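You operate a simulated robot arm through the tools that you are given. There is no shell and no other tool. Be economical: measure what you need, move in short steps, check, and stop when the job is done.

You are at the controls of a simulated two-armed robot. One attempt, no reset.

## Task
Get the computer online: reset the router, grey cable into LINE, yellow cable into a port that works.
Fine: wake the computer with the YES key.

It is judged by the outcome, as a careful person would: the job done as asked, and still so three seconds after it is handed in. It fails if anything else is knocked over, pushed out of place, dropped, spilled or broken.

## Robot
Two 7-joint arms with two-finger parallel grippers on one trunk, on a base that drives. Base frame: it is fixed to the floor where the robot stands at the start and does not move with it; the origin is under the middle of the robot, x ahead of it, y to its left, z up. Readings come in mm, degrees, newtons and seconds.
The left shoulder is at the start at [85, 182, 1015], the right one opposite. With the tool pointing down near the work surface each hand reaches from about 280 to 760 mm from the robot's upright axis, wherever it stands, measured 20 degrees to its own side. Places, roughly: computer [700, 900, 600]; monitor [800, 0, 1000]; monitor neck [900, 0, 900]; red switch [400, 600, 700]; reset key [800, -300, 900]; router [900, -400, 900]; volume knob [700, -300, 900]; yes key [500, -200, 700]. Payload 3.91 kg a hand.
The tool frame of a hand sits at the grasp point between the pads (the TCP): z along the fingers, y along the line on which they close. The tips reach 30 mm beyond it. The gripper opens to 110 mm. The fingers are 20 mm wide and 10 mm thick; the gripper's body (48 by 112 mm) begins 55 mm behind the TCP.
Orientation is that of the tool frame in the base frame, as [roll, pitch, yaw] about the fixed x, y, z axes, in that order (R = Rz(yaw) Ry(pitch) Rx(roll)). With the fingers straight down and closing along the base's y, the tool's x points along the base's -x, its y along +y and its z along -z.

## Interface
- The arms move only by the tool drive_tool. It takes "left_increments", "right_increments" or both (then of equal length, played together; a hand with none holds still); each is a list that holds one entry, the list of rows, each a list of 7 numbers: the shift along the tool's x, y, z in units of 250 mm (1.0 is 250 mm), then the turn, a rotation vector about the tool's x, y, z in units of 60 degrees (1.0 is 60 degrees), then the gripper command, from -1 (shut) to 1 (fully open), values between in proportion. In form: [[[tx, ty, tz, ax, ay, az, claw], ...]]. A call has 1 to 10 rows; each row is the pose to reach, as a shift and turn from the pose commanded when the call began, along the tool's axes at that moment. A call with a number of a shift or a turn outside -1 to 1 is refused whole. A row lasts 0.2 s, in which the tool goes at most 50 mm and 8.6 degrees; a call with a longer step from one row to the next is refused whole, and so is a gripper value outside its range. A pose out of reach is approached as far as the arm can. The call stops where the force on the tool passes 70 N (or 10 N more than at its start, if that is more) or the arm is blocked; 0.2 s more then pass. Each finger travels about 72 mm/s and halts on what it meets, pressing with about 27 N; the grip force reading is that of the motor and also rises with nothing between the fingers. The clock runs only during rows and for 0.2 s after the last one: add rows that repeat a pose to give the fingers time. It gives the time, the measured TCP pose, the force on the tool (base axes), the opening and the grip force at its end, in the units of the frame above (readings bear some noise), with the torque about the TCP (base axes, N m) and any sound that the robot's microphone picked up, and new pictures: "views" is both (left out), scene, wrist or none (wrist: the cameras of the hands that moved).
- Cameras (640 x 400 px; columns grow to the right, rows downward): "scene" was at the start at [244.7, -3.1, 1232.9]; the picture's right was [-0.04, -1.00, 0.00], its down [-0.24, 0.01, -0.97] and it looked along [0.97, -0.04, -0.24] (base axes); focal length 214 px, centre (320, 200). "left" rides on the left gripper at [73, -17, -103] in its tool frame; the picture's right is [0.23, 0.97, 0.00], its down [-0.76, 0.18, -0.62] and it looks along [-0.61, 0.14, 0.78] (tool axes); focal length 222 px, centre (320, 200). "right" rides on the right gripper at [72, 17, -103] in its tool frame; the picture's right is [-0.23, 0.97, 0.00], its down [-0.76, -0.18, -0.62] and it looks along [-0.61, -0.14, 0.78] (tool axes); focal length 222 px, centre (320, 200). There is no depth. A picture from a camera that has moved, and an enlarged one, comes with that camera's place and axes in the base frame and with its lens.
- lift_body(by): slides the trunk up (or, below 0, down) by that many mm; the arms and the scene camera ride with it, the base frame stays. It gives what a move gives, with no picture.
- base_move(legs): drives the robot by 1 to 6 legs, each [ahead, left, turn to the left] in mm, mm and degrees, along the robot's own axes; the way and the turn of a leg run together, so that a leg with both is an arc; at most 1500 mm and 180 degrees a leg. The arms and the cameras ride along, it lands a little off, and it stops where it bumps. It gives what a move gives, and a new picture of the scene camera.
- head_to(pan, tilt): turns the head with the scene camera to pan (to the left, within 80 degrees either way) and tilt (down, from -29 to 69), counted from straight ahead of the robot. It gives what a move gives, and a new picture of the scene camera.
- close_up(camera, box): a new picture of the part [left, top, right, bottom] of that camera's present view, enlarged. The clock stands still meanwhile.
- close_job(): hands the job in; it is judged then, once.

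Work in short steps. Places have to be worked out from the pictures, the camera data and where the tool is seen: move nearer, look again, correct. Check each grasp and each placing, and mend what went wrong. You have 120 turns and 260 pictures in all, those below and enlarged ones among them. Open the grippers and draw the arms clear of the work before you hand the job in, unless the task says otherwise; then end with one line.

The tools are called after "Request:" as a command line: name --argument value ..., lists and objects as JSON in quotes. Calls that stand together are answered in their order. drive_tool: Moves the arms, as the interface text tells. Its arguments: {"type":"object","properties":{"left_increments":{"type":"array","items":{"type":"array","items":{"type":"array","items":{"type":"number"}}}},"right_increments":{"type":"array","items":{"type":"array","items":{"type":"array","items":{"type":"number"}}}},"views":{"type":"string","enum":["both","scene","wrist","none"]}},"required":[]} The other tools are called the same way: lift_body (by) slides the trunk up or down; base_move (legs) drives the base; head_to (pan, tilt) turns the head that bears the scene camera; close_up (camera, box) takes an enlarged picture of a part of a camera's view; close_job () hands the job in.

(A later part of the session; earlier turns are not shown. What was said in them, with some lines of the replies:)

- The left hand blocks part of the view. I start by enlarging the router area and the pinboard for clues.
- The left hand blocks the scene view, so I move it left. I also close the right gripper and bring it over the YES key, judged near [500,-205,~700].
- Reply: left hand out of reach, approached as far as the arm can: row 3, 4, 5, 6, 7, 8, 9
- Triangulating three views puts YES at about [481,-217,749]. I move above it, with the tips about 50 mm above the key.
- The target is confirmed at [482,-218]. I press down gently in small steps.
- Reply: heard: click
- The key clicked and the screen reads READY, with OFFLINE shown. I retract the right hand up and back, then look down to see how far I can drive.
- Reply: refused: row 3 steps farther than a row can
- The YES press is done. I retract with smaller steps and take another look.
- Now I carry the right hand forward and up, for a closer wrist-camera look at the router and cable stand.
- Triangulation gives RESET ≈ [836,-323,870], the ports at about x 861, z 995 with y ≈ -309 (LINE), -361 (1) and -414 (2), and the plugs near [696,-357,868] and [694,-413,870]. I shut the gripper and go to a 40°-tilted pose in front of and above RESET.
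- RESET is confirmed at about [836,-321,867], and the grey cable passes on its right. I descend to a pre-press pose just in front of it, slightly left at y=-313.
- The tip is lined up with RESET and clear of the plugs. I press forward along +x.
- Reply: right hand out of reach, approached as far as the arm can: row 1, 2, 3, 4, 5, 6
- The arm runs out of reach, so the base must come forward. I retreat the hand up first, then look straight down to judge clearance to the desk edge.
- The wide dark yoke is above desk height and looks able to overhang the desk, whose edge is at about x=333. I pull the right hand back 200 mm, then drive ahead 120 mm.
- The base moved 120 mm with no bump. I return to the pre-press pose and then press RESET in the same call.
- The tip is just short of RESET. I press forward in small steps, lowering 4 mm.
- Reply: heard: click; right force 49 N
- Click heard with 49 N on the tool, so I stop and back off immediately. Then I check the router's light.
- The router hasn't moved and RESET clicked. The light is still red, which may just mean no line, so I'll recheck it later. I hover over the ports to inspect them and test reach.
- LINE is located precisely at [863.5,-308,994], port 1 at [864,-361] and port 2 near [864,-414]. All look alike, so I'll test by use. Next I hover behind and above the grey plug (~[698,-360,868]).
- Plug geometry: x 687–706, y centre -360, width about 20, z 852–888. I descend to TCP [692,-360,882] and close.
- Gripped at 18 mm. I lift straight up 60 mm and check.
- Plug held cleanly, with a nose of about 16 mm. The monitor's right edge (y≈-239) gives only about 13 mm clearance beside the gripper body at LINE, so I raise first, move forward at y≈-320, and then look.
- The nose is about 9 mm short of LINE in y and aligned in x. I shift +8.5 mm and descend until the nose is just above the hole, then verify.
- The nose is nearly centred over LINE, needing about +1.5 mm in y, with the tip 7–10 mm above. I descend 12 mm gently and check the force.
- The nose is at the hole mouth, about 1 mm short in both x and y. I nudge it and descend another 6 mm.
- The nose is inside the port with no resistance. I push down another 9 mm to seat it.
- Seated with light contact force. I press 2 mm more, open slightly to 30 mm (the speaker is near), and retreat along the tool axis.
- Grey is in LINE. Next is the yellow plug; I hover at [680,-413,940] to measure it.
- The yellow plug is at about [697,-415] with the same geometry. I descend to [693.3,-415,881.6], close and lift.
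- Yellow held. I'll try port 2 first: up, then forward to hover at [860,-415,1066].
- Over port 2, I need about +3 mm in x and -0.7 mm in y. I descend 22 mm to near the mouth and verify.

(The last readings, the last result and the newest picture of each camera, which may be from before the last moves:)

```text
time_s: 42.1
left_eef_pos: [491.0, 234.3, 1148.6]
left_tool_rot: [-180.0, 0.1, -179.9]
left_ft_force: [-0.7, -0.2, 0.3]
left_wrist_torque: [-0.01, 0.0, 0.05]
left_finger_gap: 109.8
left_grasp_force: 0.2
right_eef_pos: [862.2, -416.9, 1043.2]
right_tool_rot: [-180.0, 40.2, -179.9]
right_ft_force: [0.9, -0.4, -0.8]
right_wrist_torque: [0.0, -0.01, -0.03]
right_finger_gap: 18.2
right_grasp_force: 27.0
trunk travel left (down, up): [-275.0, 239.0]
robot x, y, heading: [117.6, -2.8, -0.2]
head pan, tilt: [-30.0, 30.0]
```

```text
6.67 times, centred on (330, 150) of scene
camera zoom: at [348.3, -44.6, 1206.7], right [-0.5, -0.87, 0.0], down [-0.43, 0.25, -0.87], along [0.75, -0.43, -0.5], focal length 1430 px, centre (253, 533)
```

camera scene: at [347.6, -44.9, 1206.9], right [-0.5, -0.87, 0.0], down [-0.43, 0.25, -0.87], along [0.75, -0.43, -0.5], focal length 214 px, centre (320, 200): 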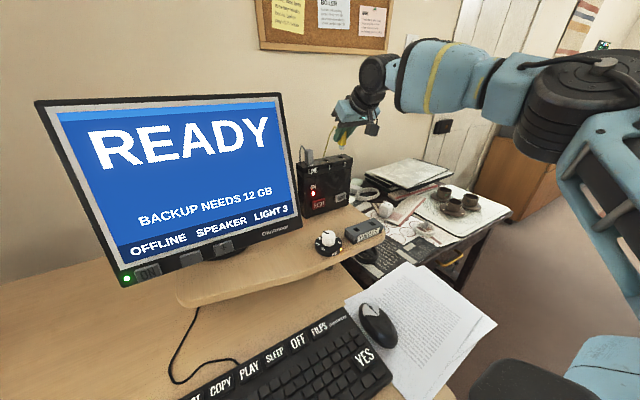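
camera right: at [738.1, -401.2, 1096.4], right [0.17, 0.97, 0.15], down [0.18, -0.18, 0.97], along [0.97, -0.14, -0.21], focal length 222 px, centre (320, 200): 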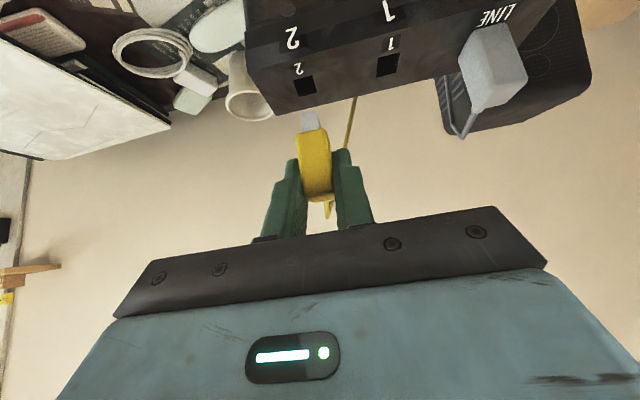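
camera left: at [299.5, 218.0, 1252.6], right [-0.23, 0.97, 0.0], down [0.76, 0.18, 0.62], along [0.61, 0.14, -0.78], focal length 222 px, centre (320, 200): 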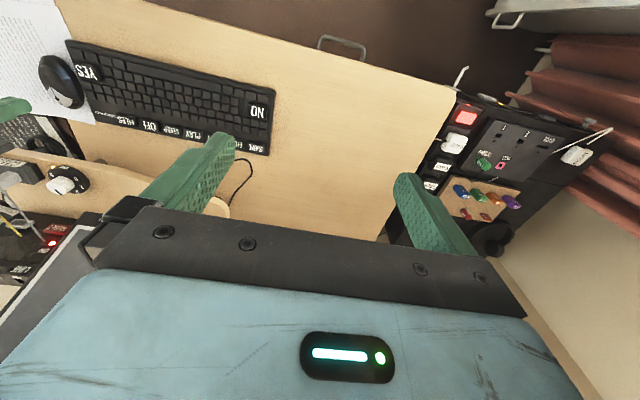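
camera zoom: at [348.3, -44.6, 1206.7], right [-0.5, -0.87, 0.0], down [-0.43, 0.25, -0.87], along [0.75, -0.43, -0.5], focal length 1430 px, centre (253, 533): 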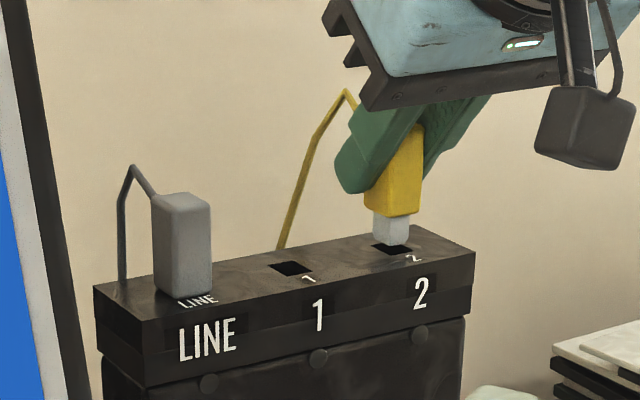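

Close: the nose needs about -1.5 mm in y. I nudge and descend 8 mm.

Request:
drive_tool --right_increments '[[[0, -0.006, 0, 0, 0, 0, -1], [0.01, -0.006, 0.013, 0, 0, 0, -1], [0.019, -0.006, 0.0258, 0, 0, 0, -1]]]' --views "none"

Request:
close_up --camera "right" --box '[240, 70, 400, 170]'

Request:
close_up --camera "scene" --box '[290, 120, 370, 180]'

```text
time_s: 42.9
left_eef_pos: [491.5, 235.1, 1148.9]
left_tool_rot: [-179.8, 0.0, -179.9]
left_ft_force: [-0.1, -0.1, 0.3]
left_wrist_torque: [-0.01, -0.01, 0.0]
left_finger_gap: 110.0
left_grasp_force: 0.0
right_eef_pos: [865.6, -418.3, 1033.9]
right_tool_rot: [-180.0, 40.1, 180.0]
right_ft_force: [0.2, 0.6, -0.7]
right_wrist_torque: [-0.01, -0.01, -0.02]
right_finger_gap: 17.8
right_grasp_force: 26.9
trunk travel left (down, up): [-275.0, 239.0]
robot x, y, heading: [119.9, 0.6, -0.0]
head pan, tilt: [-30.0, 30.0]
```

```text
4.00 times, centred on (320, 120) of right
camera zoom: at [743.1, -401.4, 1066.5], right [0.17, 0.97, 0.15], down [0.18, -0.18, 0.97], along [0.97, -0.14, -0.21], focal length 888 px, centre (320, 520)
```

zoom: 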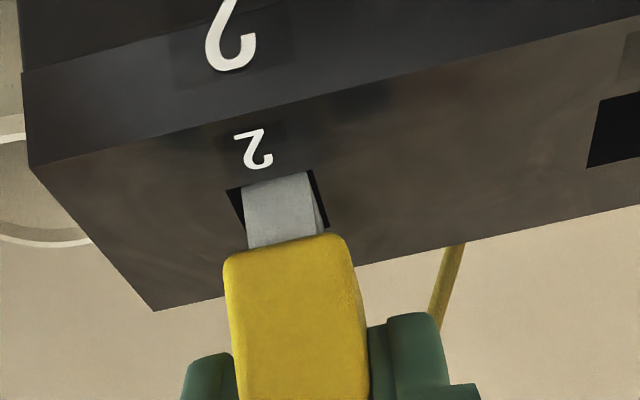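

```text
6.67 times, centred on (330, 150) of scene
camera zoom: at [348.5, -44.7, 1206.7], right [-0.5, -0.87, 0.0], down [-0.43, 0.25, -0.87], along [0.75, -0.43, -0.5], focal length 1430 px, centre (253, 533)
```

zoom: 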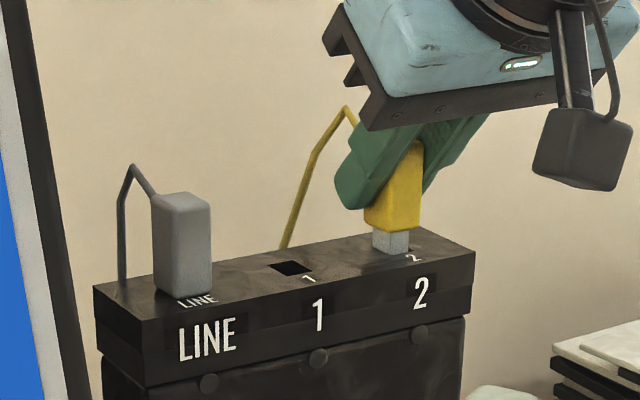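

Entering the hole, centred. I push down 12 mm more to seat it.

Request:
drive_tool --right_increments '[[[0.0103, 0, 0.0123, 0, 0, 0, -1], [0.0206, 0, 0.0245, 0, 0, 0, -1], [0.031, 0, 0.0368, 0, 0, 0, -1], [0.031, 0, 0.0368, 0, 0, 0, -1]]]'

Request:
close_up --camera "scene" --box '[280, 120, 400, 210]'

```text
time_s: 43.9
left_eef_pos: [490.8, 234.7, 1148.0]
left_tool_rot: [-179.8, 0.1, -179.9]
left_ft_force: [0.4, 0.1, -0.2]
left_wrist_torque: [0.0, -0.06, 0.01]
left_finger_gap: 109.8
left_grasp_force: 0.0
right_eef_pos: [863.4, -417.7, 1024.9]
right_tool_rot: [180.0, 40.4, 180.0]
right_ft_force: [2.3, -1.7, 9.9]
right_wrist_torque: [-0.11, -0.18, 0.0]
right_finger_gap: 17.9
right_grasp_force: 27.0
trunk travel left (down, up): [-275.0, 239.0]
robot x, y, heading: [116.9, 0.4, 0.1]
head pan, tilt: [-30.0, 30.0]
camera scene: at [347.9, -44.4, 1206.9], right [-0.5, -0.87, 0.0], down [-0.43, 0.25, -0.87], along [0.75, -0.43, -0.5], focal length 214 px, centre (320, 200)
camera right: at [742.1, -401.0, 1056.1], right [0.17, 0.97, 0.15], down [0.18, -0.18, 0.97], along [0.97, -0.14, -0.2], focal length 222 px, centre (320, 200)
```

scene: 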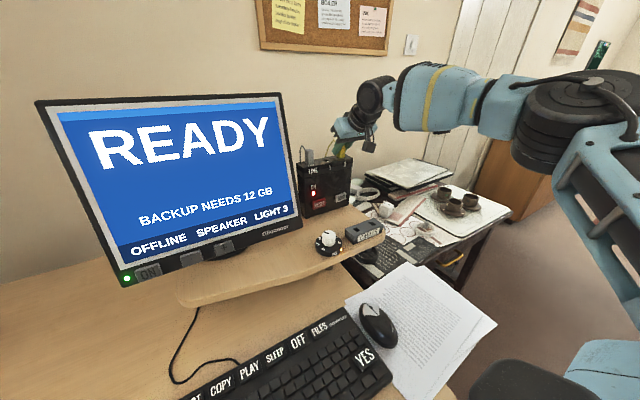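
right: 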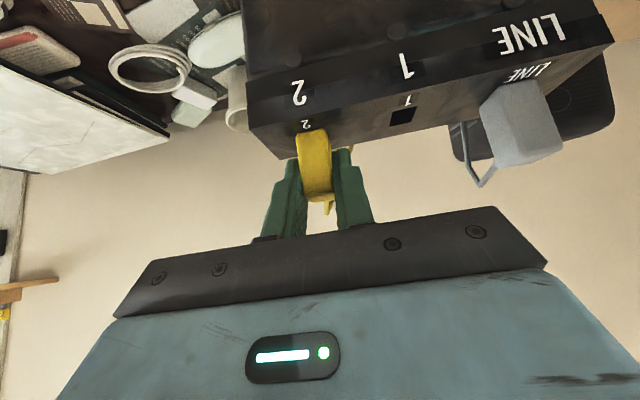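

```text
4.44 times, centred on (340, 165) of scene
camera zoom: at [347.9, -44.4, 1206.9], right [-0.5, -0.87, 0.0], down [-0.43, 0.25, -0.87], along [0.75, -0.43, -0.5], focal length 953 px, centre (231, 356)
```

zoom: 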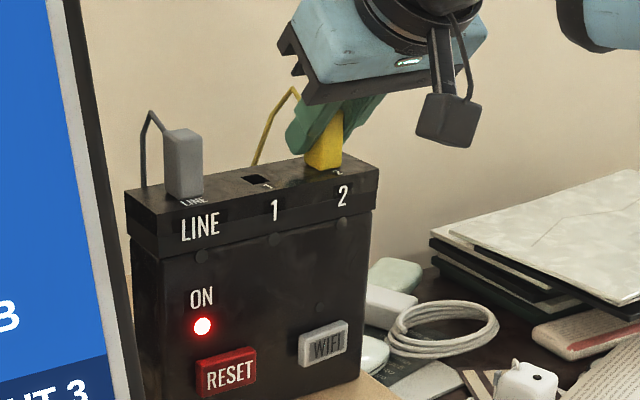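

Yellow is seated in port 2, but the light stays red and the screen still shows OFFLINE. The reset probably needs a longer hold, so I release yellow and retreat.

Request:
drive_tool --right_increments '[[[0.003, 0, 0.003, 0, 0, 0, -1], [0, 0, 0, 0, 0, 0, -0.455], [0, 0, 0, 0, 0, 0, -0.455], [0, 0, -0.1, 0, 0, 0, -0.455], [0, 0, -0.25, 0, 0, 0, -0.455], [0, 0, -0.4, 0, 0, 0, -0.455], [0, 0, -0.55, 0, 0, 0, -1]]]'

Request:
close_up --camera "scene" --box '[280, 120, 400, 210]'

```text
time_s: 45.5
left_eef_pos: [488.4, 235.2, 1149.6]
left_tool_rot: [-179.9, 0.1, -179.8]
left_ft_force: [-0.1, -0.7, 0.4]
left_wrist_torque: [0.01, 0.01, 0.02]
left_finger_gap: 109.8
left_grasp_force: 0.1
right_eef_pos: [774.6, -417.4, 1129.7]
right_tool_rot: [-180.0, 40.1, -179.9]
right_ft_force: [-0.4, 0.5, 0.4]
right_wrist_torque: [-0.02, -0.01, 0.0]
right_finger_gap: 0.0
right_grasp_force: 25.4
trunk travel left (down, up): [-275.0, 239.0]
robot x, y, heading: [119.0, 0.7, 0.2]
head pan, tilt: [-30.0, 30.0]
camera scene: at [347.5, -44.4, 1206.9], right [-0.5, -0.87, 0.0], down [-0.43, 0.25, -0.87], along [0.75, -0.43, -0.5], focal length 214 px, centre (320, 200)
camera right: at [651.9, -402.1, 1161.8], right [0.17, 0.97, 0.15], down [0.18, -0.18, 0.97], along [0.97, -0.14, -0.21], focal length 222 px, centre (320, 200)
```

scene: 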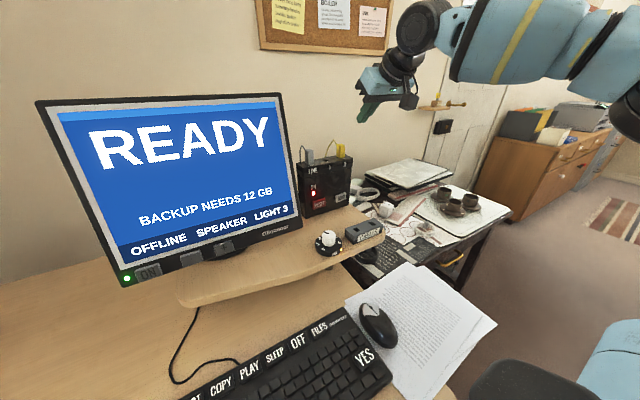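
right: 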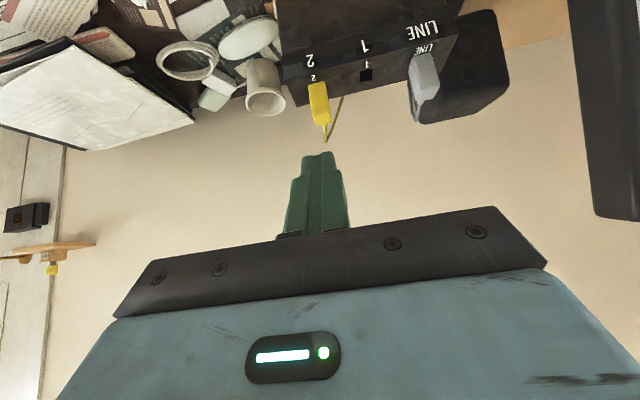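

```text
4.44 times, centred on (340, 165) of scene
camera zoom: at [347.5, -44.4, 1206.9], right [-0.5, -0.87, 0.0], down [-0.43, 0.25, -0.87], along [0.75, -0.43, -0.5], focal length 953 px, centre (231, 356)
```

zoom: 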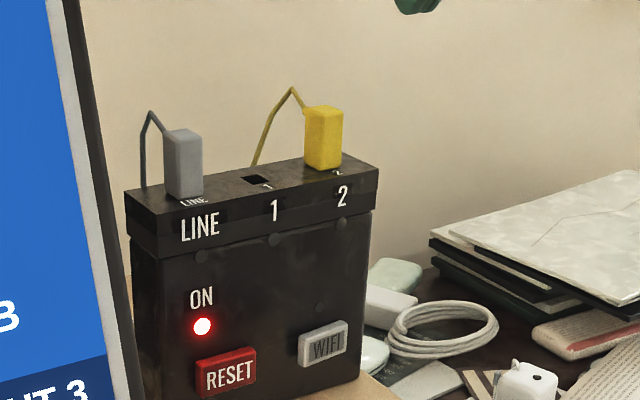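

Both plugs sit well. I bring the closed gripper back in front of RESET.

Request:
drive_tool --right_increments '[[[0.106, 0.1, 0.08, 0, 0, 0, -1], [0.212, 0.2, 0.16, 0, 0, 0, -1], [0.318, 0.31, 0.24, 0, 0, 0, -1], [0.424, 0.41, 0.321, 0, 0, 0, -1], [0.467, 0.41, 0.48, 0, 0, 0, -1], [0.51, 0.41, 0.64, 0, 0, 0, -1], [0.553, 0.41, 0.804, 0, 0, 0, -1], [0.553, 0.41, 0.804, 0, 0, 0, -1]]]' --views "wrist"

```text
time_s: 47.3
left_eef_pos: [490.4, 235.4, 1148.8]
left_tool_rot: [-179.8, 0.1, -179.9]
left_ft_force: [0.3, 0.0, -0.1]
left_wrist_torque: [0.03, 0.01, 0.02]
left_finger_gap: 109.8
left_grasp_force: 0.1
right_eef_pos: [796.0, -315.1, 884.7]
right_tool_rot: [-179.9, 40.1, -179.9]
right_ft_force: [0.4, 0.0, -0.4]
right_wrist_torque: [-0.04, 0.02, 0.0]
right_finger_gap: 0.1
right_grasp_force: 27.2
trunk travel left (down, up): [-275.0, 239.0]
robot x, y, heading: [117.6, 1.0, -0.1]
head pan, tilt: [-30.0, 30.0]
camera right: at [675.0, -299.5, 916.5], right [0.17, 0.97, 0.15], down [0.18, -0.18, 0.97], along [0.97, -0.14, -0.21], focal length 222 px, centre (320, 200)
```

right: 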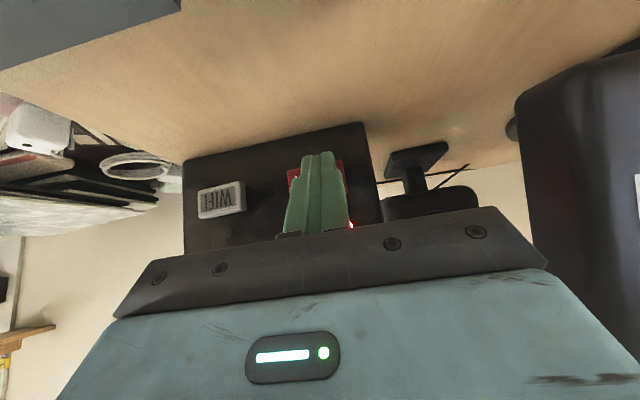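

Lined up. I press gradually to about x=817 and hold for over a second.

Request:
drive_tool --right_increments '[[[-0.037, 0, 0.031, 0, 0, 0, -1], [-0.049, 0, 0.041, 0, 0, 0, -1], [-0.0581, 0, 0.0488, 0, 0, 0, -1], [-0.0643, 0, 0.054, 0, 0, 0, -1], [-0.0643, 0, 0.054, 0, 0, 0, -1], [-0.0643, 0, 0.054, 0, 0, 0, -1], [-0.0643, 0, 0.054, 0, 0, 0, -1], [-0.0643, 0, 0.054, 0, 0, 0, -1], [-0.0643, 0, 0.054, 0, 0, 0, -1]]]'

```text
time_s: 49.3
left_eef_pos: [488.7, 233.4, 1149.3]
left_tool_rot: [-179.9, 0.1, -180.0]
left_ft_force: [0.1, -0.8, 1.1]
left_wrist_torque: [0.05, -0.02, 0.0]
left_finger_gap: 110.3
left_grasp_force: 0.0
right_eef_pos: [818.7, -316.1, 886.5]
right_tool_rot: [-179.9, 40.0, -179.9]
right_ft_force: [-22.5, 0.1, -7.4]
right_wrist_torque: [0.01, 0.56, -0.01]
right_finger_gap: 0.0
right_grasp_force: 26.9
trunk travel left (down, up): [-275.0, 239.0]
robot x, y, heading: [121.9, -1.1, -0.2]
head pan, tilt: [-30.0, 30.0]
heard: click
camera scene: at [346.6, -44.9, 1207.0], right [-0.5, -0.87, 0.0], down [-0.43, 0.25, -0.87], along [0.75, -0.43, -0.5], focal length 214 px, centre (320, 200)
camera right: at [695.7, -299.4, 916.7], right [0.17, 0.97, 0.15], down [0.18, -0.18, 0.97], along [0.97, -0.14, -0.21], focal length 222 px, centre (320, 200)
```

scene: 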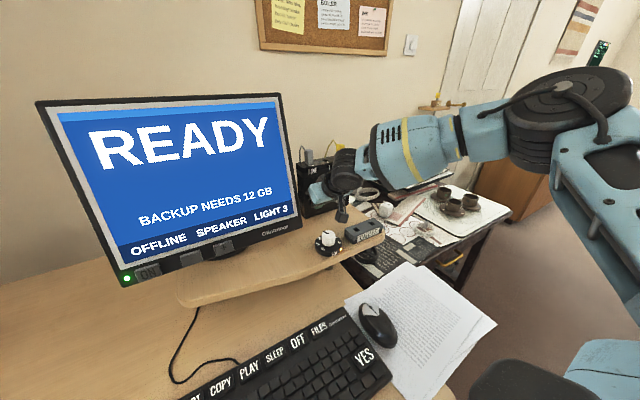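
right: 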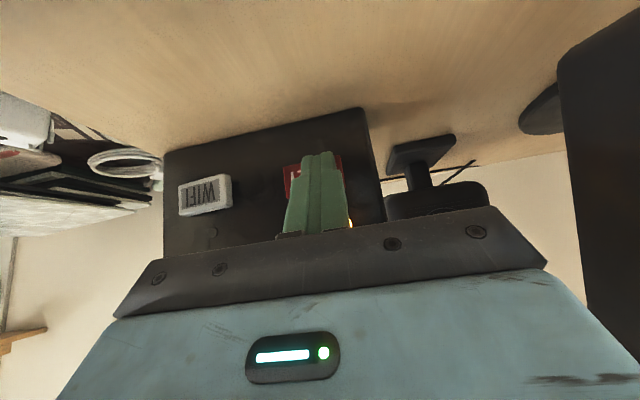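

Holding, and the glow beside the finger now looks orange rather than red. I keep holding 2 s more and look at the glow.

Request:
drive_tool --right_increments '[[[0, 0, 0, 0, 0, 0, -1], [0, 0, 0, 0, 0, 0, -1], [0, 0, 0, 0, 0, 0, -1], [0, 0, 0, 0, 0, 0, -1], [0, 0, 0, 0, 0, 0, -1], [0, 0, 0, 0, 0, 0, -1], [0, 0, 0, 0, 0, 0, -1], [0, 0, 0, 0, 0, 0, -1], [0, 0, 0, 0, 0, 0, -1], [0, 0, 0, 0, 0, 0, -1]]]' --views "none"

Request:
close_up --camera "right" --box '[260, 130, 420, 230]'

```text
time_s: 51.5
left_eef_pos: [488.3, 235.2, 1148.9]
left_tool_rot: [-179.9, 0.0, -180.0]
left_ft_force: [-0.7, -0.2, 0.6]
left_wrist_torque: [-0.02, 0.0, -0.02]
left_finger_gap: 110.1
left_grasp_force: 0.1
right_eef_pos: [817.7, -316.0, 885.8]
right_tool_rot: [-180.0, 40.1, -179.8]
right_ft_force: [-24.9, -1.3, -10.7]
right_wrist_torque: [0.01, 0.65, -0.08]
right_finger_gap: 0.0
right_grasp_force: 27.4
trunk travel left (down, up): [-275.0, 239.0]
robot x, y, heading: [117.2, 2.6, 0.1]
head pan, tilt: [-30.0, 30.0]
```

```text
4.00 times, centred on (340, 180) of right
camera zoom: at [695.6, -299.5, 917.0], right [0.17, 0.97, 0.15], down [0.18, -0.18, 0.97], along [0.97, -0.14, -0.21], focal length 888 px, centre (240, 280)
```

zoom: 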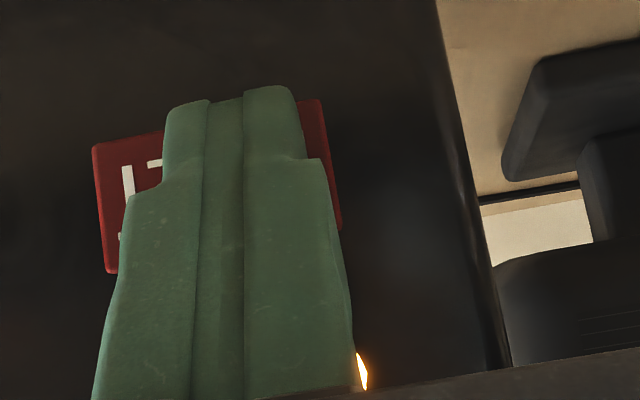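

The light is now amber. I release, back off and check the router and screen.

Request:
drive_tool --right_increments '[[[0.07, 0, -0.059, 0, 0, 0, -1], [0.1, 0, -0.2, 0, 0, 0, -1], [0.1, 0, -0.37, 0, 0, 0, -1], [0.15, 0, -0.53, 0, 0, 0, -1], [0.25, 0, -0.66, 0, 0, 0, -1], [0.35, 0, -0.78, 0, 0, 0, -1], [0.35, 0, -0.78, 0, 0, 0, -1]]]'

Request:
close_up --camera "right" --box '[160, 50, 480, 250]'

```text
time_s: 53.1
left_eef_pos: [491.2, 235.5, 1147.6]
left_tool_rot: [-179.9, -0.1, -179.8]
left_ft_force: [0.5, -0.7, 0.0]
left_wrist_torque: [0.0, 0.01, 0.0]
left_finger_gap: 110.2
left_grasp_force: 0.1
right_eef_pos: [627.4, -314.5, 980.6]
right_tool_rot: [-180.0, 40.0, 180.0]
right_ft_force: [-0.6, -0.3, -0.7]
right_wrist_torque: [-0.05, -0.01, 0.01]
right_finger_gap: 0.0
right_grasp_force: 26.8
trunk travel left (down, up): [-275.0, 239.0]
robot x, y, heading: [123.0, 0.5, 0.1]
head pan, tilt: [-30.0, 30.0]
camera scene: at [349.0, -44.5, 1206.6], right [-0.5, -0.87, 0.0], down [-0.43, 0.25, -0.87], along [0.75, -0.43, -0.5], focal length 214 px, centre (320, 200)
camera right: at [506.1, -298.2, 1011.7], right [0.17, 0.97, 0.15], down [0.18, -0.18, 0.97], along [0.97, -0.14, -0.21], focal length 222 px, centre (320, 200)
```

scene: 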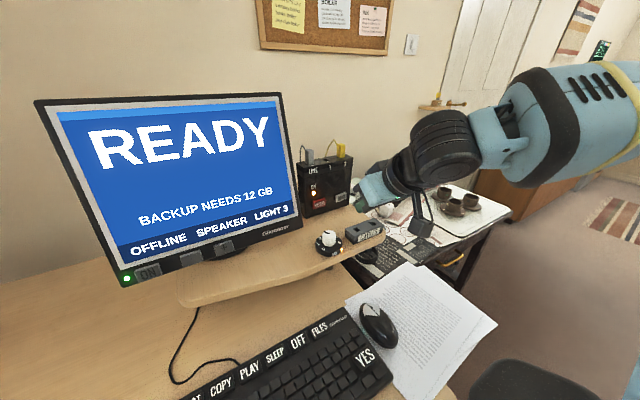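
right: 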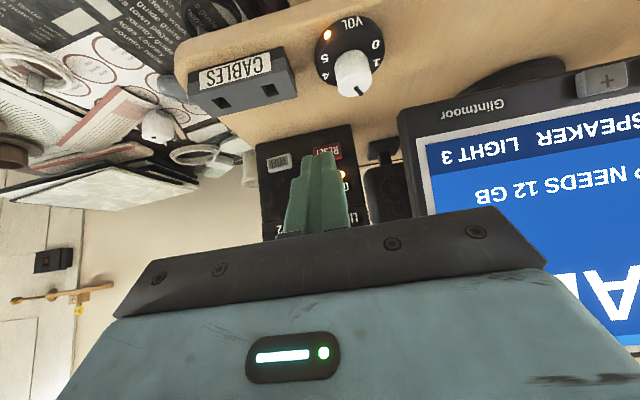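

```text
2.00 times, centred on (320, 150) of right
camera zoom: at [506.1, -298.2, 1011.7], right [0.17, 0.97, 0.15], down [0.18, -0.18, 0.97], along [0.97, -0.14, -0.21], focal length 444 px, centre (320, 300)
```

zoom: 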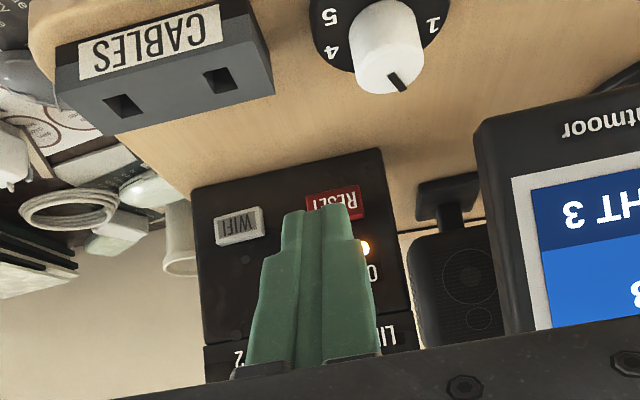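

Amber may be a booting state. I move up behind port 2 (useful in case the plug must be swapped) and wait a couple of seconds.

Request:
drive_tool --right_increments '[[[-0.15, -0.08, 0, 0, 0, 0, -0.455], [-0.3, -0.16, 0, 0, 0, 0, -0.455], [-0.45, -0.24, 0.01, 0, 0, 0, -0.455], [-0.6, -0.32, 0.02, 0, 0, 0, -0.455], [-0.75, -0.38, 0.02, 0, 0, 0, -0.455], [-0.832, -0.412, 0.024, 0, 0, 0, -0.455], [-0.832, -0.412, 0.024, 0, 0, 0, -0.455], [-0.832, -0.412, 0.024, 0, 0, 0, -0.455], [-0.832, -0.412, 0.024, 0, 0, 0, -0.455], [-0.832, -0.412, 0.024, 0, 0, 0, -0.455]]]'

Request:
close_up --camera "scene" --box '[240, 130, 360, 220]'

```text
time_s: 55.3
left_eef_pos: [490.6, 234.1, 1149.0]
left_tool_rot: [-179.9, 0.1, -179.9]
left_ft_force: [0.1, 0.2, 0.1]
left_wrist_torque: [-0.01, 0.0, -0.01]
left_finger_gap: 109.9
left_grasp_force: 0.2
right_eef_pos: [792.6, -417.8, 1107.0]
right_tool_rot: [180.0, 40.1, -179.9]
right_ft_force: [0.8, 0.0, 0.4]
right_wrist_torque: [-0.01, -0.01, 0.02]
right_finger_gap: 29.9
right_grasp_force: 0.1
trunk travel left (down, up): [-275.0, 239.0]
robot x, y, heading: [117.0, 1.7, -0.2]
head pan, tilt: [-30.0, 30.0]
camera scene: at [348.4, -44.6, 1206.7], right [-0.5, -0.87, 0.0], down [-0.43, 0.25, -0.87], along [0.75, -0.43, -0.5], focal length 214 px, centre (320, 200)
camera right: at [669.9, -401.7, 1139.3], right [0.17, 0.97, 0.15], down [0.18, -0.18, 0.97], along [0.97, -0.14, -0.21], focal length 222 px, centre (320, 200)
```

scene: 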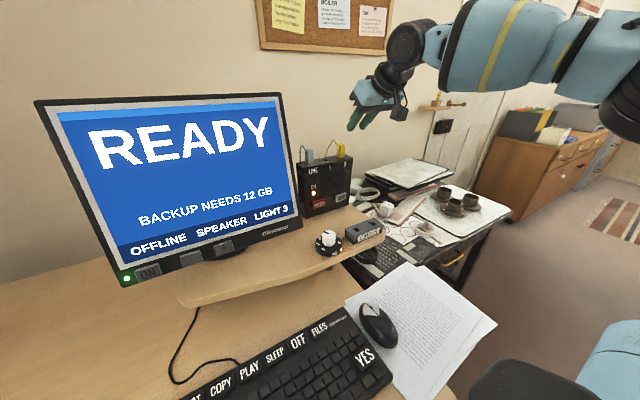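
right: 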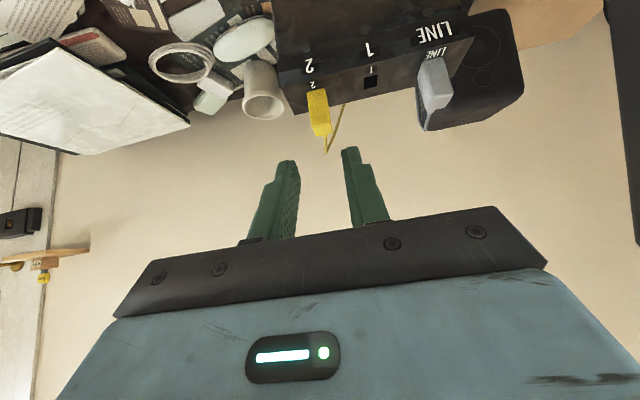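

```text
4.44 times, centred on (300, 175) of scene
camera zoom: at [348.4, -44.6, 1206.7], right [-0.5, -0.87, 0.0], down [-0.43, 0.25, -0.87], along [0.75, -0.43, -0.5], focal length 953 px, centre (409, 311)
```

zoom: 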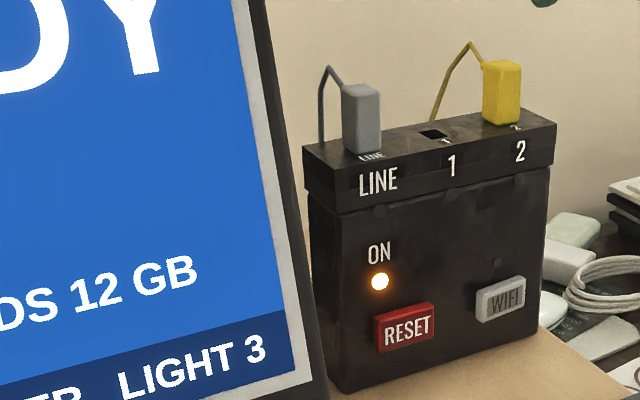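

Still amber. I wait a few more seconds in case it is booting.

Request:
drive_tool --right_increments '[[[0, 0, 0, 0, 0, 0, -0.455], [0, 0, 0, 0, 0, 0, -0.455], [0, 0, 0, 0, 0, 0, -0.455], [0, 0, 0, 0, 0, 0, -0.455], [0, 0, 0, 0, 0, 0, -0.455], [0, 0, 0, 0, 0, 0, -0.455], [0, 0, 0, 0, 0, 0, -0.455], [0, 0, 0, 0, 0, 0, -0.455], [0, 0, 0, 0, 0, 0, -0.455], [0, 0, 0, 0, 0, 0, -0.455]]]' --views "none"

Request:
drive_tool --right_increments '[[[0, 0, 0, 0, 0, 0, -0.455], [0, 0, 0, 0, 0, 0, -0.455], [0, 0, 0, 0, 0, 0, -0.455], [0, 0, 0, 0, 0, 0, -0.455], [0, 0, 0, 0, 0, 0, -0.455], [0, 0, 0, 0, 0, 0, -0.455], [0, 0, 0, 0, 0, 0, -0.455], [0, 0, 0, 0, 0, 0, -0.455], [0, 0, 0, 0, 0, 0, -0.455], [0, 0, 0, 0, 0, 0, -0.455]]]' --views "none"

Request:
drive_tool --right_increments '[[[0, 0, 0, 0, 0, 0, -0.455], [0, 0, 0, 0, 0, 0, -0.455], [0, 0, 0, 0, 0, 0, -0.455], [0, 0, 0, 0, 0, 0, -0.455], [0, 0, 0, 0, 0, 0, -0.455], [0, 0, 0, 0, 0, 0, -0.455], [0, 0, 0, 0, 0, 0, -0.455], [0, 0, 0, 0, 0, 0, -0.455], [0, 0, 0, 0, 0, 0, -0.455], [0, 0, 0, 0, 0, 0, -0.455]]]' --views "scene"

Request:
close_up --camera "scene" --box '[290, 130, 370, 220]'

```text
time_s: 57.5
left_eef_pos: [490.6, 234.9, 1148.4]
left_tool_rot: [-179.9, 0.1, -180.0]
left_ft_force: [0.4, -0.3, 0.4]
left_wrist_torque: [-0.03, -0.03, -0.01]
left_finger_gap: 110.2
left_grasp_force: 0.2
right_eef_pos: [791.6, -417.6, 1108.8]
right_tool_rot: [-179.9, 40.1, -179.9]
right_ft_force: [0.6, 0.3, -0.7]
right_wrist_torque: [0.01, -0.04, -0.02]
right_finger_gap: 30.0
right_grasp_force: 0.0
trunk travel left (down, up): [-275.0, 239.0]
robot x, y, heading: [119.8, 0.7, 0.1]
head pan, tilt: [-30.0, 30.0]
```

```text
time_s: 59.7
left_eef_pos: [489.7, 235.6, 1148.9]
left_tool_rot: [-179.9, 0.0, -179.9]
left_ft_force: [-0.1, -0.6, 0.2]
left_wrist_torque: [0.03, -0.01, -0.02]
left_finger_gap: 109.8
left_grasp_force: 0.2
right_eef_pos: [790.5, -417.5, 1107.7]
right_tool_rot: [-179.9, 40.1, -179.8]
right_ft_force: [-0.1, 0.3, -0.2]
right_wrist_torque: [-0.03, 0.01, -0.04]
right_finger_gap: 30.0
right_grasp_force: 0.1
trunk travel left (down, up): [-275.0, 239.0]
robot x, y, heading: [115.6, -3.9, 0.2]
head pan, tilt: [-30.0, 30.0]
```

```text
time_s: 61.9
left_eef_pos: [489.8, 235.5, 1148.3]
left_tool_rot: [-179.8, 0.1, -180.0]
left_ft_force: [0.4, 0.0, 0.1]
left_wrist_torque: [0.01, -0.02, -0.01]
left_finger_gap: 109.8
left_grasp_force: 0.1
right_eef_pos: [791.4, -417.6, 1108.3]
right_tool_rot: [180.0, 40.0, -180.0]
right_ft_force: [0.4, -0.4, 0.3]
right_wrist_torque: [-0.03, 0.04, -0.01]
right_finger_gap: 29.7
right_grasp_force: 0.0
trunk travel left (down, up): [-275.0, 239.0]
robot x, y, heading: [119.4, 0.8, 0.1]
head pan, tilt: [-30.0, 30.0]
camera scene: at [348.4, -44.6, 1206.7], right [-0.5, -0.87, 0.0], down [-0.43, 0.25, -0.87], along [0.75, -0.43, -0.5], focal length 214 px, centre (320, 200)
```

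scene: 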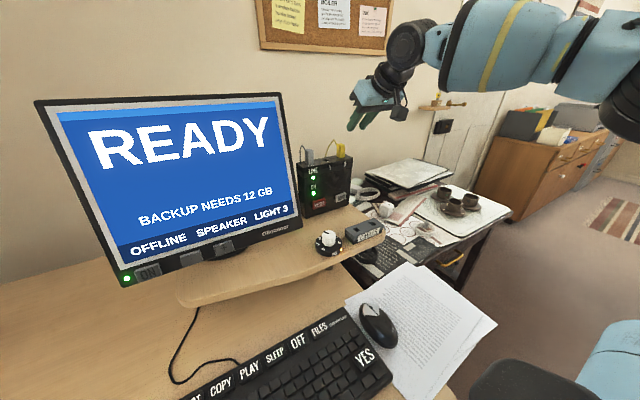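

```text
4.44 times, centred on (330, 175) of scene
camera zoom: at [348.4, -44.6, 1206.7], right [-0.5, -0.87, 0.0], down [-0.43, 0.25, -0.87], along [0.75, -0.43, -0.5], focal length 953 px, centre (276, 311)
```

zoom: 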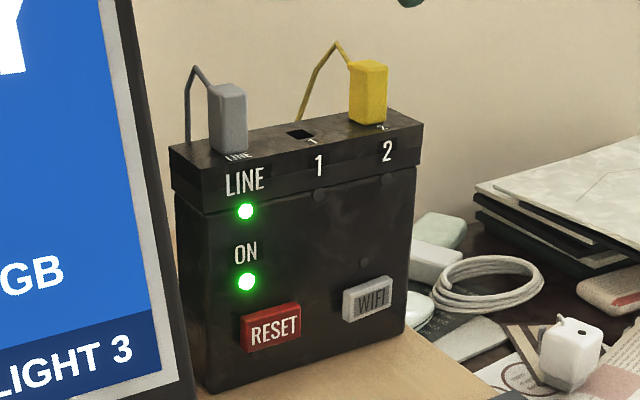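

ON and LINE are now green, but port 2's lamp is dark, so port 2 is dead. I'll move the yellow plug to port 1, starting by re-gripping it.

Request:
drive_tool --right_increments '[[[-0.004, 0, 0.15, 0, 0, 0, -0.4], [-0.008, 0, 0.3, 0, 0, 0, -0.4], [-0.008, 0, 0.4, 0, 0, 0, -0.4], [-0.008, 0, 0.44, 0, 0, 0, -0.4], [-0.008, 0, 0.44, 0, 0, 0, -0.4], [-0.008, 0, 0.44, 0, 0, 0, -1], [-0.008, 0, 0.44, 0, 0, 0, -1], [-0.008, 0, 0.44, 0, 0, 0, -1]]]' --views "wrist"

```text
time_s: 63.7
left_eef_pos: [490.0, 234.5, 1148.1]
left_tool_rot: [-179.9, 0.1, -179.9]
left_ft_force: [-0.4, -0.1, 0.2]
left_wrist_torque: [0.03, 0.01, 0.01]
left_finger_gap: 109.8
left_grasp_force: 0.1
right_eef_pos: [862.7, -417.4, 1024.2]
right_tool_rot: [180.0, 40.2, -180.0]
right_ft_force: [0.7, 0.2, 0.7]
right_wrist_torque: [-0.03, -0.02, 0.0]
right_finger_gap: 18.0
right_grasp_force: 27.3
trunk travel left (down, up): [-275.0, 239.0]
robot x, y, heading: [114.5, -1.6, -0.2]
head pan, tilt: [-30.0, 30.0]
camera right: at [740.5, -401.9, 1056.3], right [0.17, 0.97, 0.15], down [0.18, -0.18, 0.97], along [0.97, -0.14, -0.21], focal length 222 px, centre (320, 200)
```

right: 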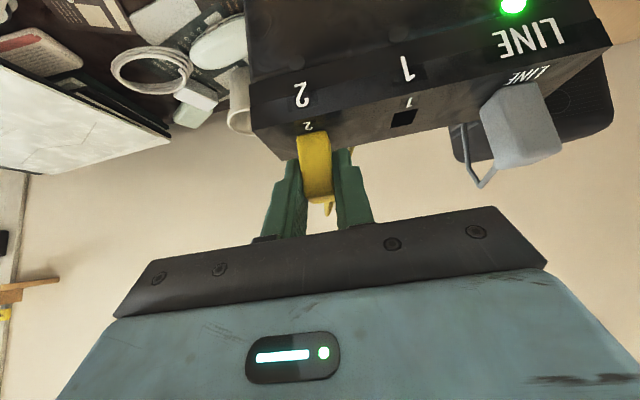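

Gripped. I lift 26 mm straight out, shift +54 mm in y to port 1 (midway, y≈-363.5), and look.

Request:
drive_tool --right_increments '[[[-0.022, 0, -0.026, 0, 0, 0, -1], [-0.045, 0, -0.053, 0, 0, 0, -1], [-0.067, 0, -0.08, 0, 0, 0, -1], [-0.067, 0.07, -0.08, 0, 0, 0, -1], [-0.067, 0.14, -0.08, 0, 0, 0, -1], [-0.067, 0.216, -0.08, 0, 0, 0, -1], [-0.067, 0.216, -0.08, 0, 0, 0, -1]]]' --views "none"

Request:
close_up --camera "right" --box '[240, 70, 400, 170]'

Request:
close_up --camera "scene" --box '[290, 120, 370, 180]'

```text
time_s: 65.3
left_eef_pos: [489.9, 235.2, 1148.1]
left_tool_rot: [-179.8, 0.1, -179.9]
left_ft_force: [-1.3, -0.1, 0.6]
left_wrist_torque: [-0.01, -0.02, 0.0]
left_finger_gap: 110.1
left_grasp_force: 0.1
right_eef_pos: [863.7, -365.4, 1051.0]
right_tool_rot: [180.0, 40.2, -179.9]
right_ft_force: [0.7, 0.7, 0.7]
right_wrist_torque: [0.0, 0.01, -0.02]
right_finger_gap: 18.0
right_grasp_force: 27.5
trunk travel left (down, up): [-275.0, 239.0]
robot x, y, heading: [117.3, 1.9, 0.2]
head pan, tilt: [-30.0, 30.0]
```

```text
4.00 times, centred on (320, 120) of right
camera zoom: at [741.9, -348.2, 1082.4], right [0.17, 0.97, 0.15], down [0.18, -0.18, 0.97], along [0.97, -0.14, -0.21], focal length 888 px, centre (320, 520)
```

zoom: 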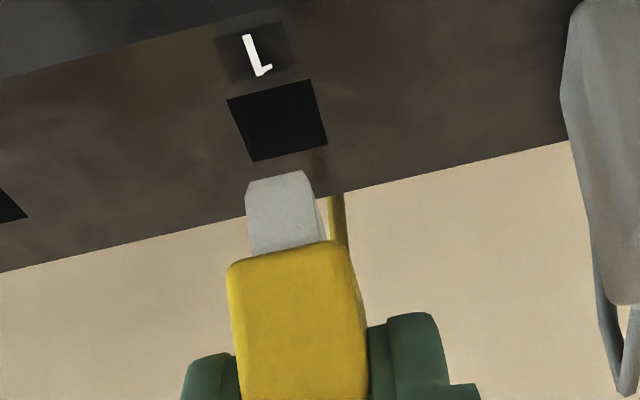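

```text
6.67 times, centred on (330, 150) of scene
camera zoom: at [348.4, -44.9, 1206.7], right [-0.5, -0.87, 0.0], down [-0.43, 0.25, -0.87], along [0.75, -0.43, -0.5], focal length 1430 px, centre (253, 533)
```

zoom: 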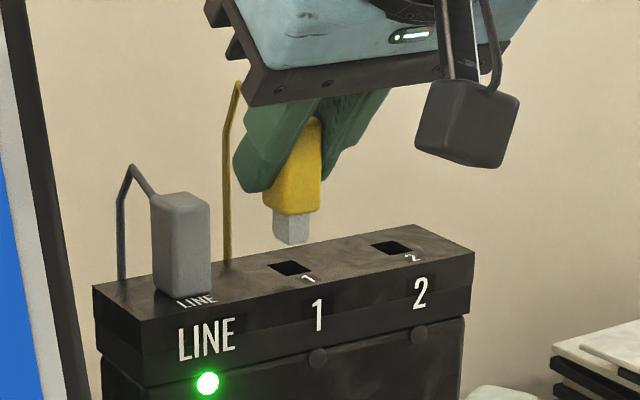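

Aligned over port 1 in both views. I descend 17 mm and check.

Request:
drive_tool --right_increments '[[[0.015, 0.002, 0.018, 0, 0, 0, -1], [0.03, 0.002, 0.035, 0, 0, 0, -1], [0.0437, 0.002, 0.052, 0, 0, 0, -1]]]' --views "none"

Request:
close_up --camera "right" --box '[240, 70, 400, 170]'

Request:
close_up --camera "scene" --box '[290, 120, 370, 180]'

```text
time_s: 66.1
left_eef_pos: [491.4, 235.2, 1149.5]
left_tool_rot: [-179.9, -0.1, -179.9]
left_ft_force: [0.1, -0.1, -0.2]
left_wrist_torque: [0.0, 0.01, 0.02]
left_finger_gap: 110.2
left_grasp_force: 0.1
right_eef_pos: [862.9, -364.6, 1033.5]
right_tool_rot: [-180.0, 40.1, -179.9]
right_ft_force: [0.6, -0.6, 0.3]
right_wrist_torque: [0.01, -0.01, -0.03]
right_finger_gap: 18.1
right_grasp_force: 26.3
trunk travel left (down, up): [-275.0, 239.0]
robot x, y, heading: [117.4, -0.8, 0.1]
head pan, tilt: [-30.0, 30.0]
```

```text
4.00 times, centred on (320, 120) of right
camera zoom: at [741.6, -347.5, 1065.2], right [0.17, 0.97, 0.15], down [0.18, -0.18, 0.97], along [0.97, -0.14, -0.21], focal length 888 px, centre (320, 520)
```

zoom: 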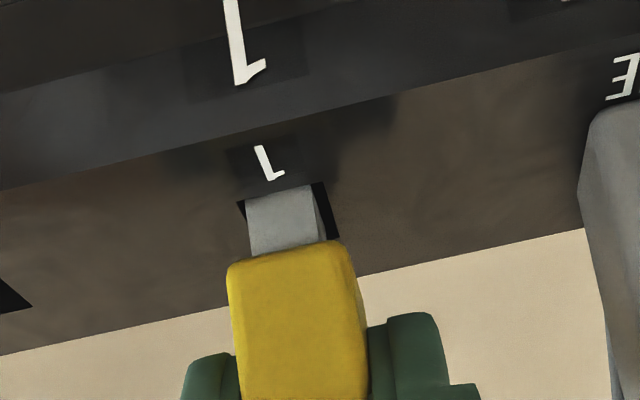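

```text
6.67 times, centred on (330, 150) of scene
camera zoom: at [348.5, -44.7, 1206.7], right [-0.5, -0.87, 0.0], down [-0.43, 0.25, -0.87], along [0.75, -0.43, -0.5], focal length 1430 px, centre (253, 533)
```

zoom: 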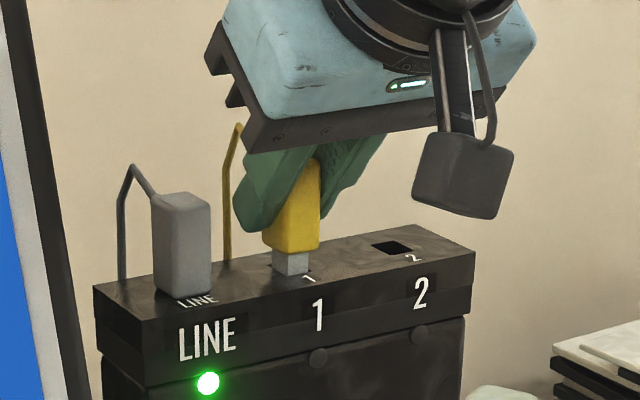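

Entering port 1. I seat it another 12 mm with a tiny +0.5 mm y nudge.

Request:
drive_tool --right_increments '[[[0.0103, 0.002, 0.0123, 0, 0, 0, -1], [0.0206, 0.002, 0.0245, 0, 0, 0, -1], [0.031, 0.002, 0.0368, 0, 0, 0, -1], [0.031, 0.002, 0.0368, 0, 0, 0, -1]]]'

Request:
close_up --camera "scene" --box '[280, 120, 400, 210]'

```text
time_s: 67.1
left_eef_pos: [490.0, 235.8, 1149.3]
left_tool_rot: [-179.9, 0.1, -179.9]
left_ft_force: [0.2, 0.3, 0.0]
left_wrist_torque: [-0.01, -0.02, -0.01]
left_finger_gap: 110.0
left_grasp_force: 0.0
right_eef_pos: [862.0, -362.5, 1024.6]
right_tool_rot: [180.0, 40.4, -179.9]
right_ft_force: [3.7, -1.5, 11.5]
right_wrist_torque: [-0.13, -0.08, 0.04]
right_finger_gap: 17.8
right_grasp_force: 27.1
trunk travel left (down, up): [-275.0, 239.0]
robot x, y, heading: [116.2, 1.2, 0.0]
head pan, tilt: [-30.0, 30.0]
camera scene: at [347.7, -44.4, 1207.0], right [-0.5, -0.87, 0.0], down [-0.43, 0.25, -0.87], along [0.75, -0.43, -0.5], focal length 214 px, centre (320, 200)
camera right: at [740.6, -346.4, 1055.6], right [0.17, 0.97, 0.15], down [0.18, -0.18, 0.97], along [0.97, -0.14, -0.2], focal length 222 px, centre (320, 200)
```

scene: 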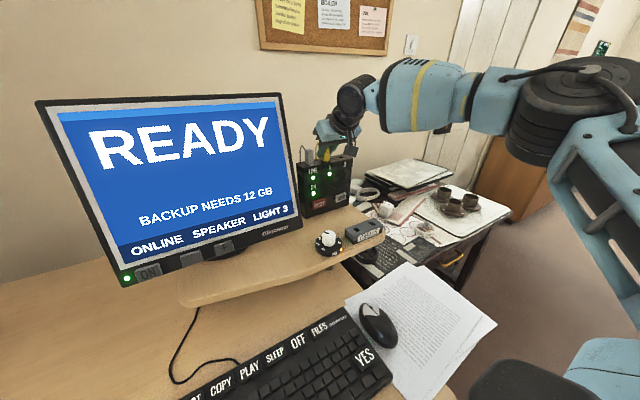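
right: 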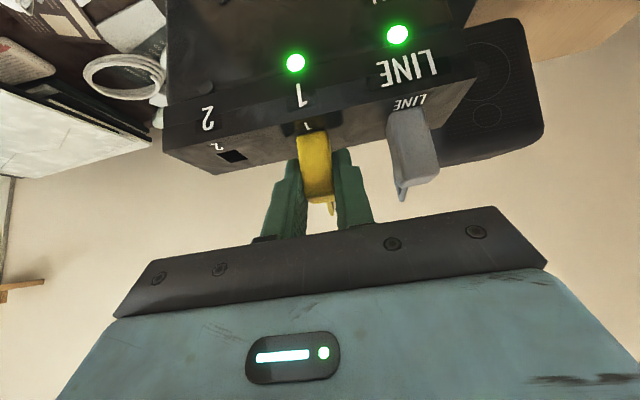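

```text
4.44 times, centred on (340, 165) of scene
camera zoom: at [347.7, -44.4, 1207.0], right [-0.5, -0.87, 0.0], down [-0.43, 0.25, -0.87], along [0.75, -0.43, -0.5], focal length 953 px, centre (231, 356)
```

zoom: 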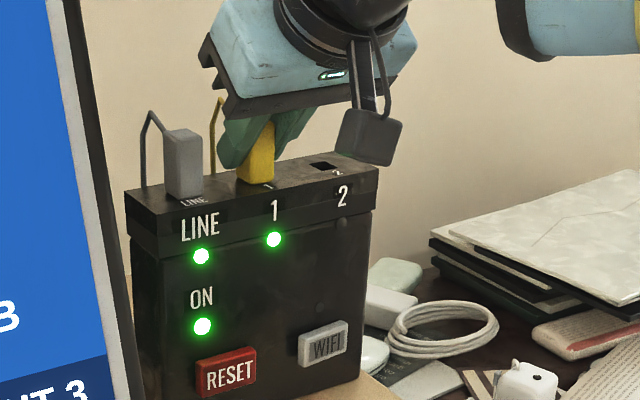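

ONLINE, with all the lamps green. I release, retreat along the tool axis, pull the arm back clear and open the gripper.

Request:
drive_tool --right_increments '[[[0.003, 0, 0.003, 0, 0, 0, -1], [0, 0, 0, 0, 0, 0, -0.455], [0, 0, 0, 0, 0, 0, -0.455], [0, 0, -0.1, 0, 0, 0, -0.455], [0, 0, -0.25, 0, 0, 0, -0.455], [0, 0, -0.4, 0, 0, 0, -0.455], [0, 0, -0.58, 0, 0, 0, -0.455], [0.1, 0, -0.74, 0, 0, 0, 0.5], [0.2, -0.05, -0.88, 0, 0, 0, 1], [0.3, -0.1, -1, 0, 0, 0, 1]]]'

Request:
close_up --camera "scene" --box '[240, 130, 420, 260]'

```text
time_s: 69.3
left_eef_pos: [489.6, 234.9, 1149.0]
left_tool_rot: [-179.9, 0.1, -179.9]
left_ft_force: [-0.2, -0.7, 0.7]
left_wrist_torque: [-0.01, -0.04, 0.01]
left_finger_gap: 110.1
left_grasp_force: 0.1
right_eef_pos: [641.7, -389.1, 1164.8]
right_tool_rot: [180.0, 40.1, -179.9]
right_ft_force: [0.4, -0.3, -0.4]
right_wrist_torque: [-0.01, 0.01, 0.01]
right_finger_gap: 110.0
right_grasp_force: 0.1
trunk travel left (down, up): [-275.0, 239.0]
robot x, y, heading: [117.6, 1.3, -0.1]
head pan, tilt: [-30.0, 30.0]
camera scene: at [347.4, -45.1, 1206.9], right [-0.5, -0.87, 0.0], down [-0.43, 0.25, -0.87], along [0.75, -0.43, -0.5], focal length 214 px, centre (320, 200)
camera right: at [520.0, -371.2, 1196.8], right [0.17, 0.97, 0.15], down [0.18, -0.18, 0.97], along [0.97, -0.14, -0.21], focal length 222 px, centre (320, 200)
```

scene: 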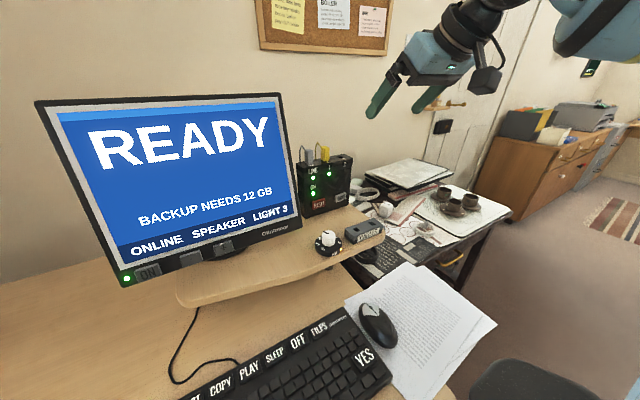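
right: 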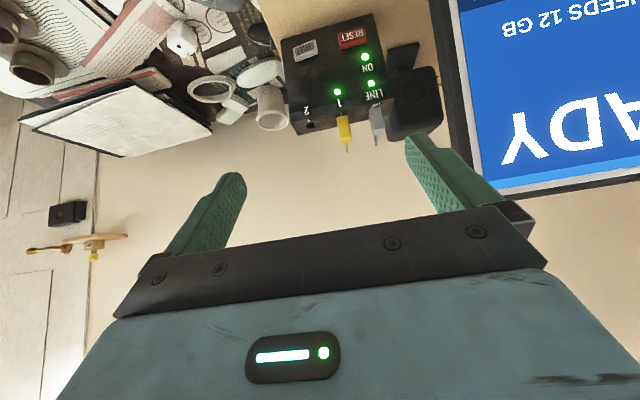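

```text
3.08 times, centred on (330, 195) of scene
camera zoom: at [347.4, -45.1, 1206.9], right [-0.5, -0.87, 0.0], down [-0.43, 0.25, -0.87], along [0.75, -0.43, -0.5], focal length 660 px, centre (289, 215)
```

zoom: 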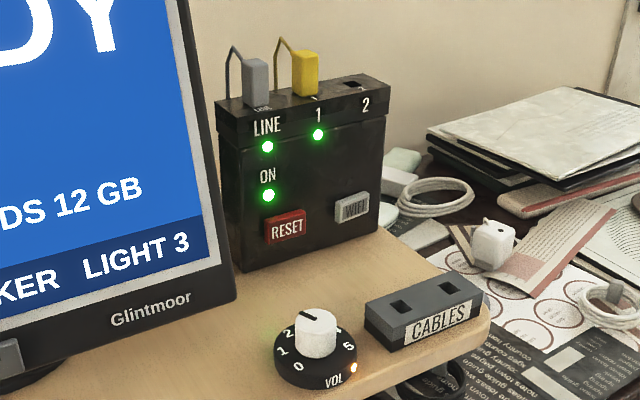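

The screen still reads ONLINE, the lamps are green, both plugs are seated and nothing else has moved. The grippers are open and the arms are clear, so I hand it in.

Request:
close_job

```text
The job is handed in.
```

The computer is awake and its screen reads ONLINE: the router is reset, the grey cable is in LINE, and the yellow cable is in port 1, since port 2 turned out to be dead.
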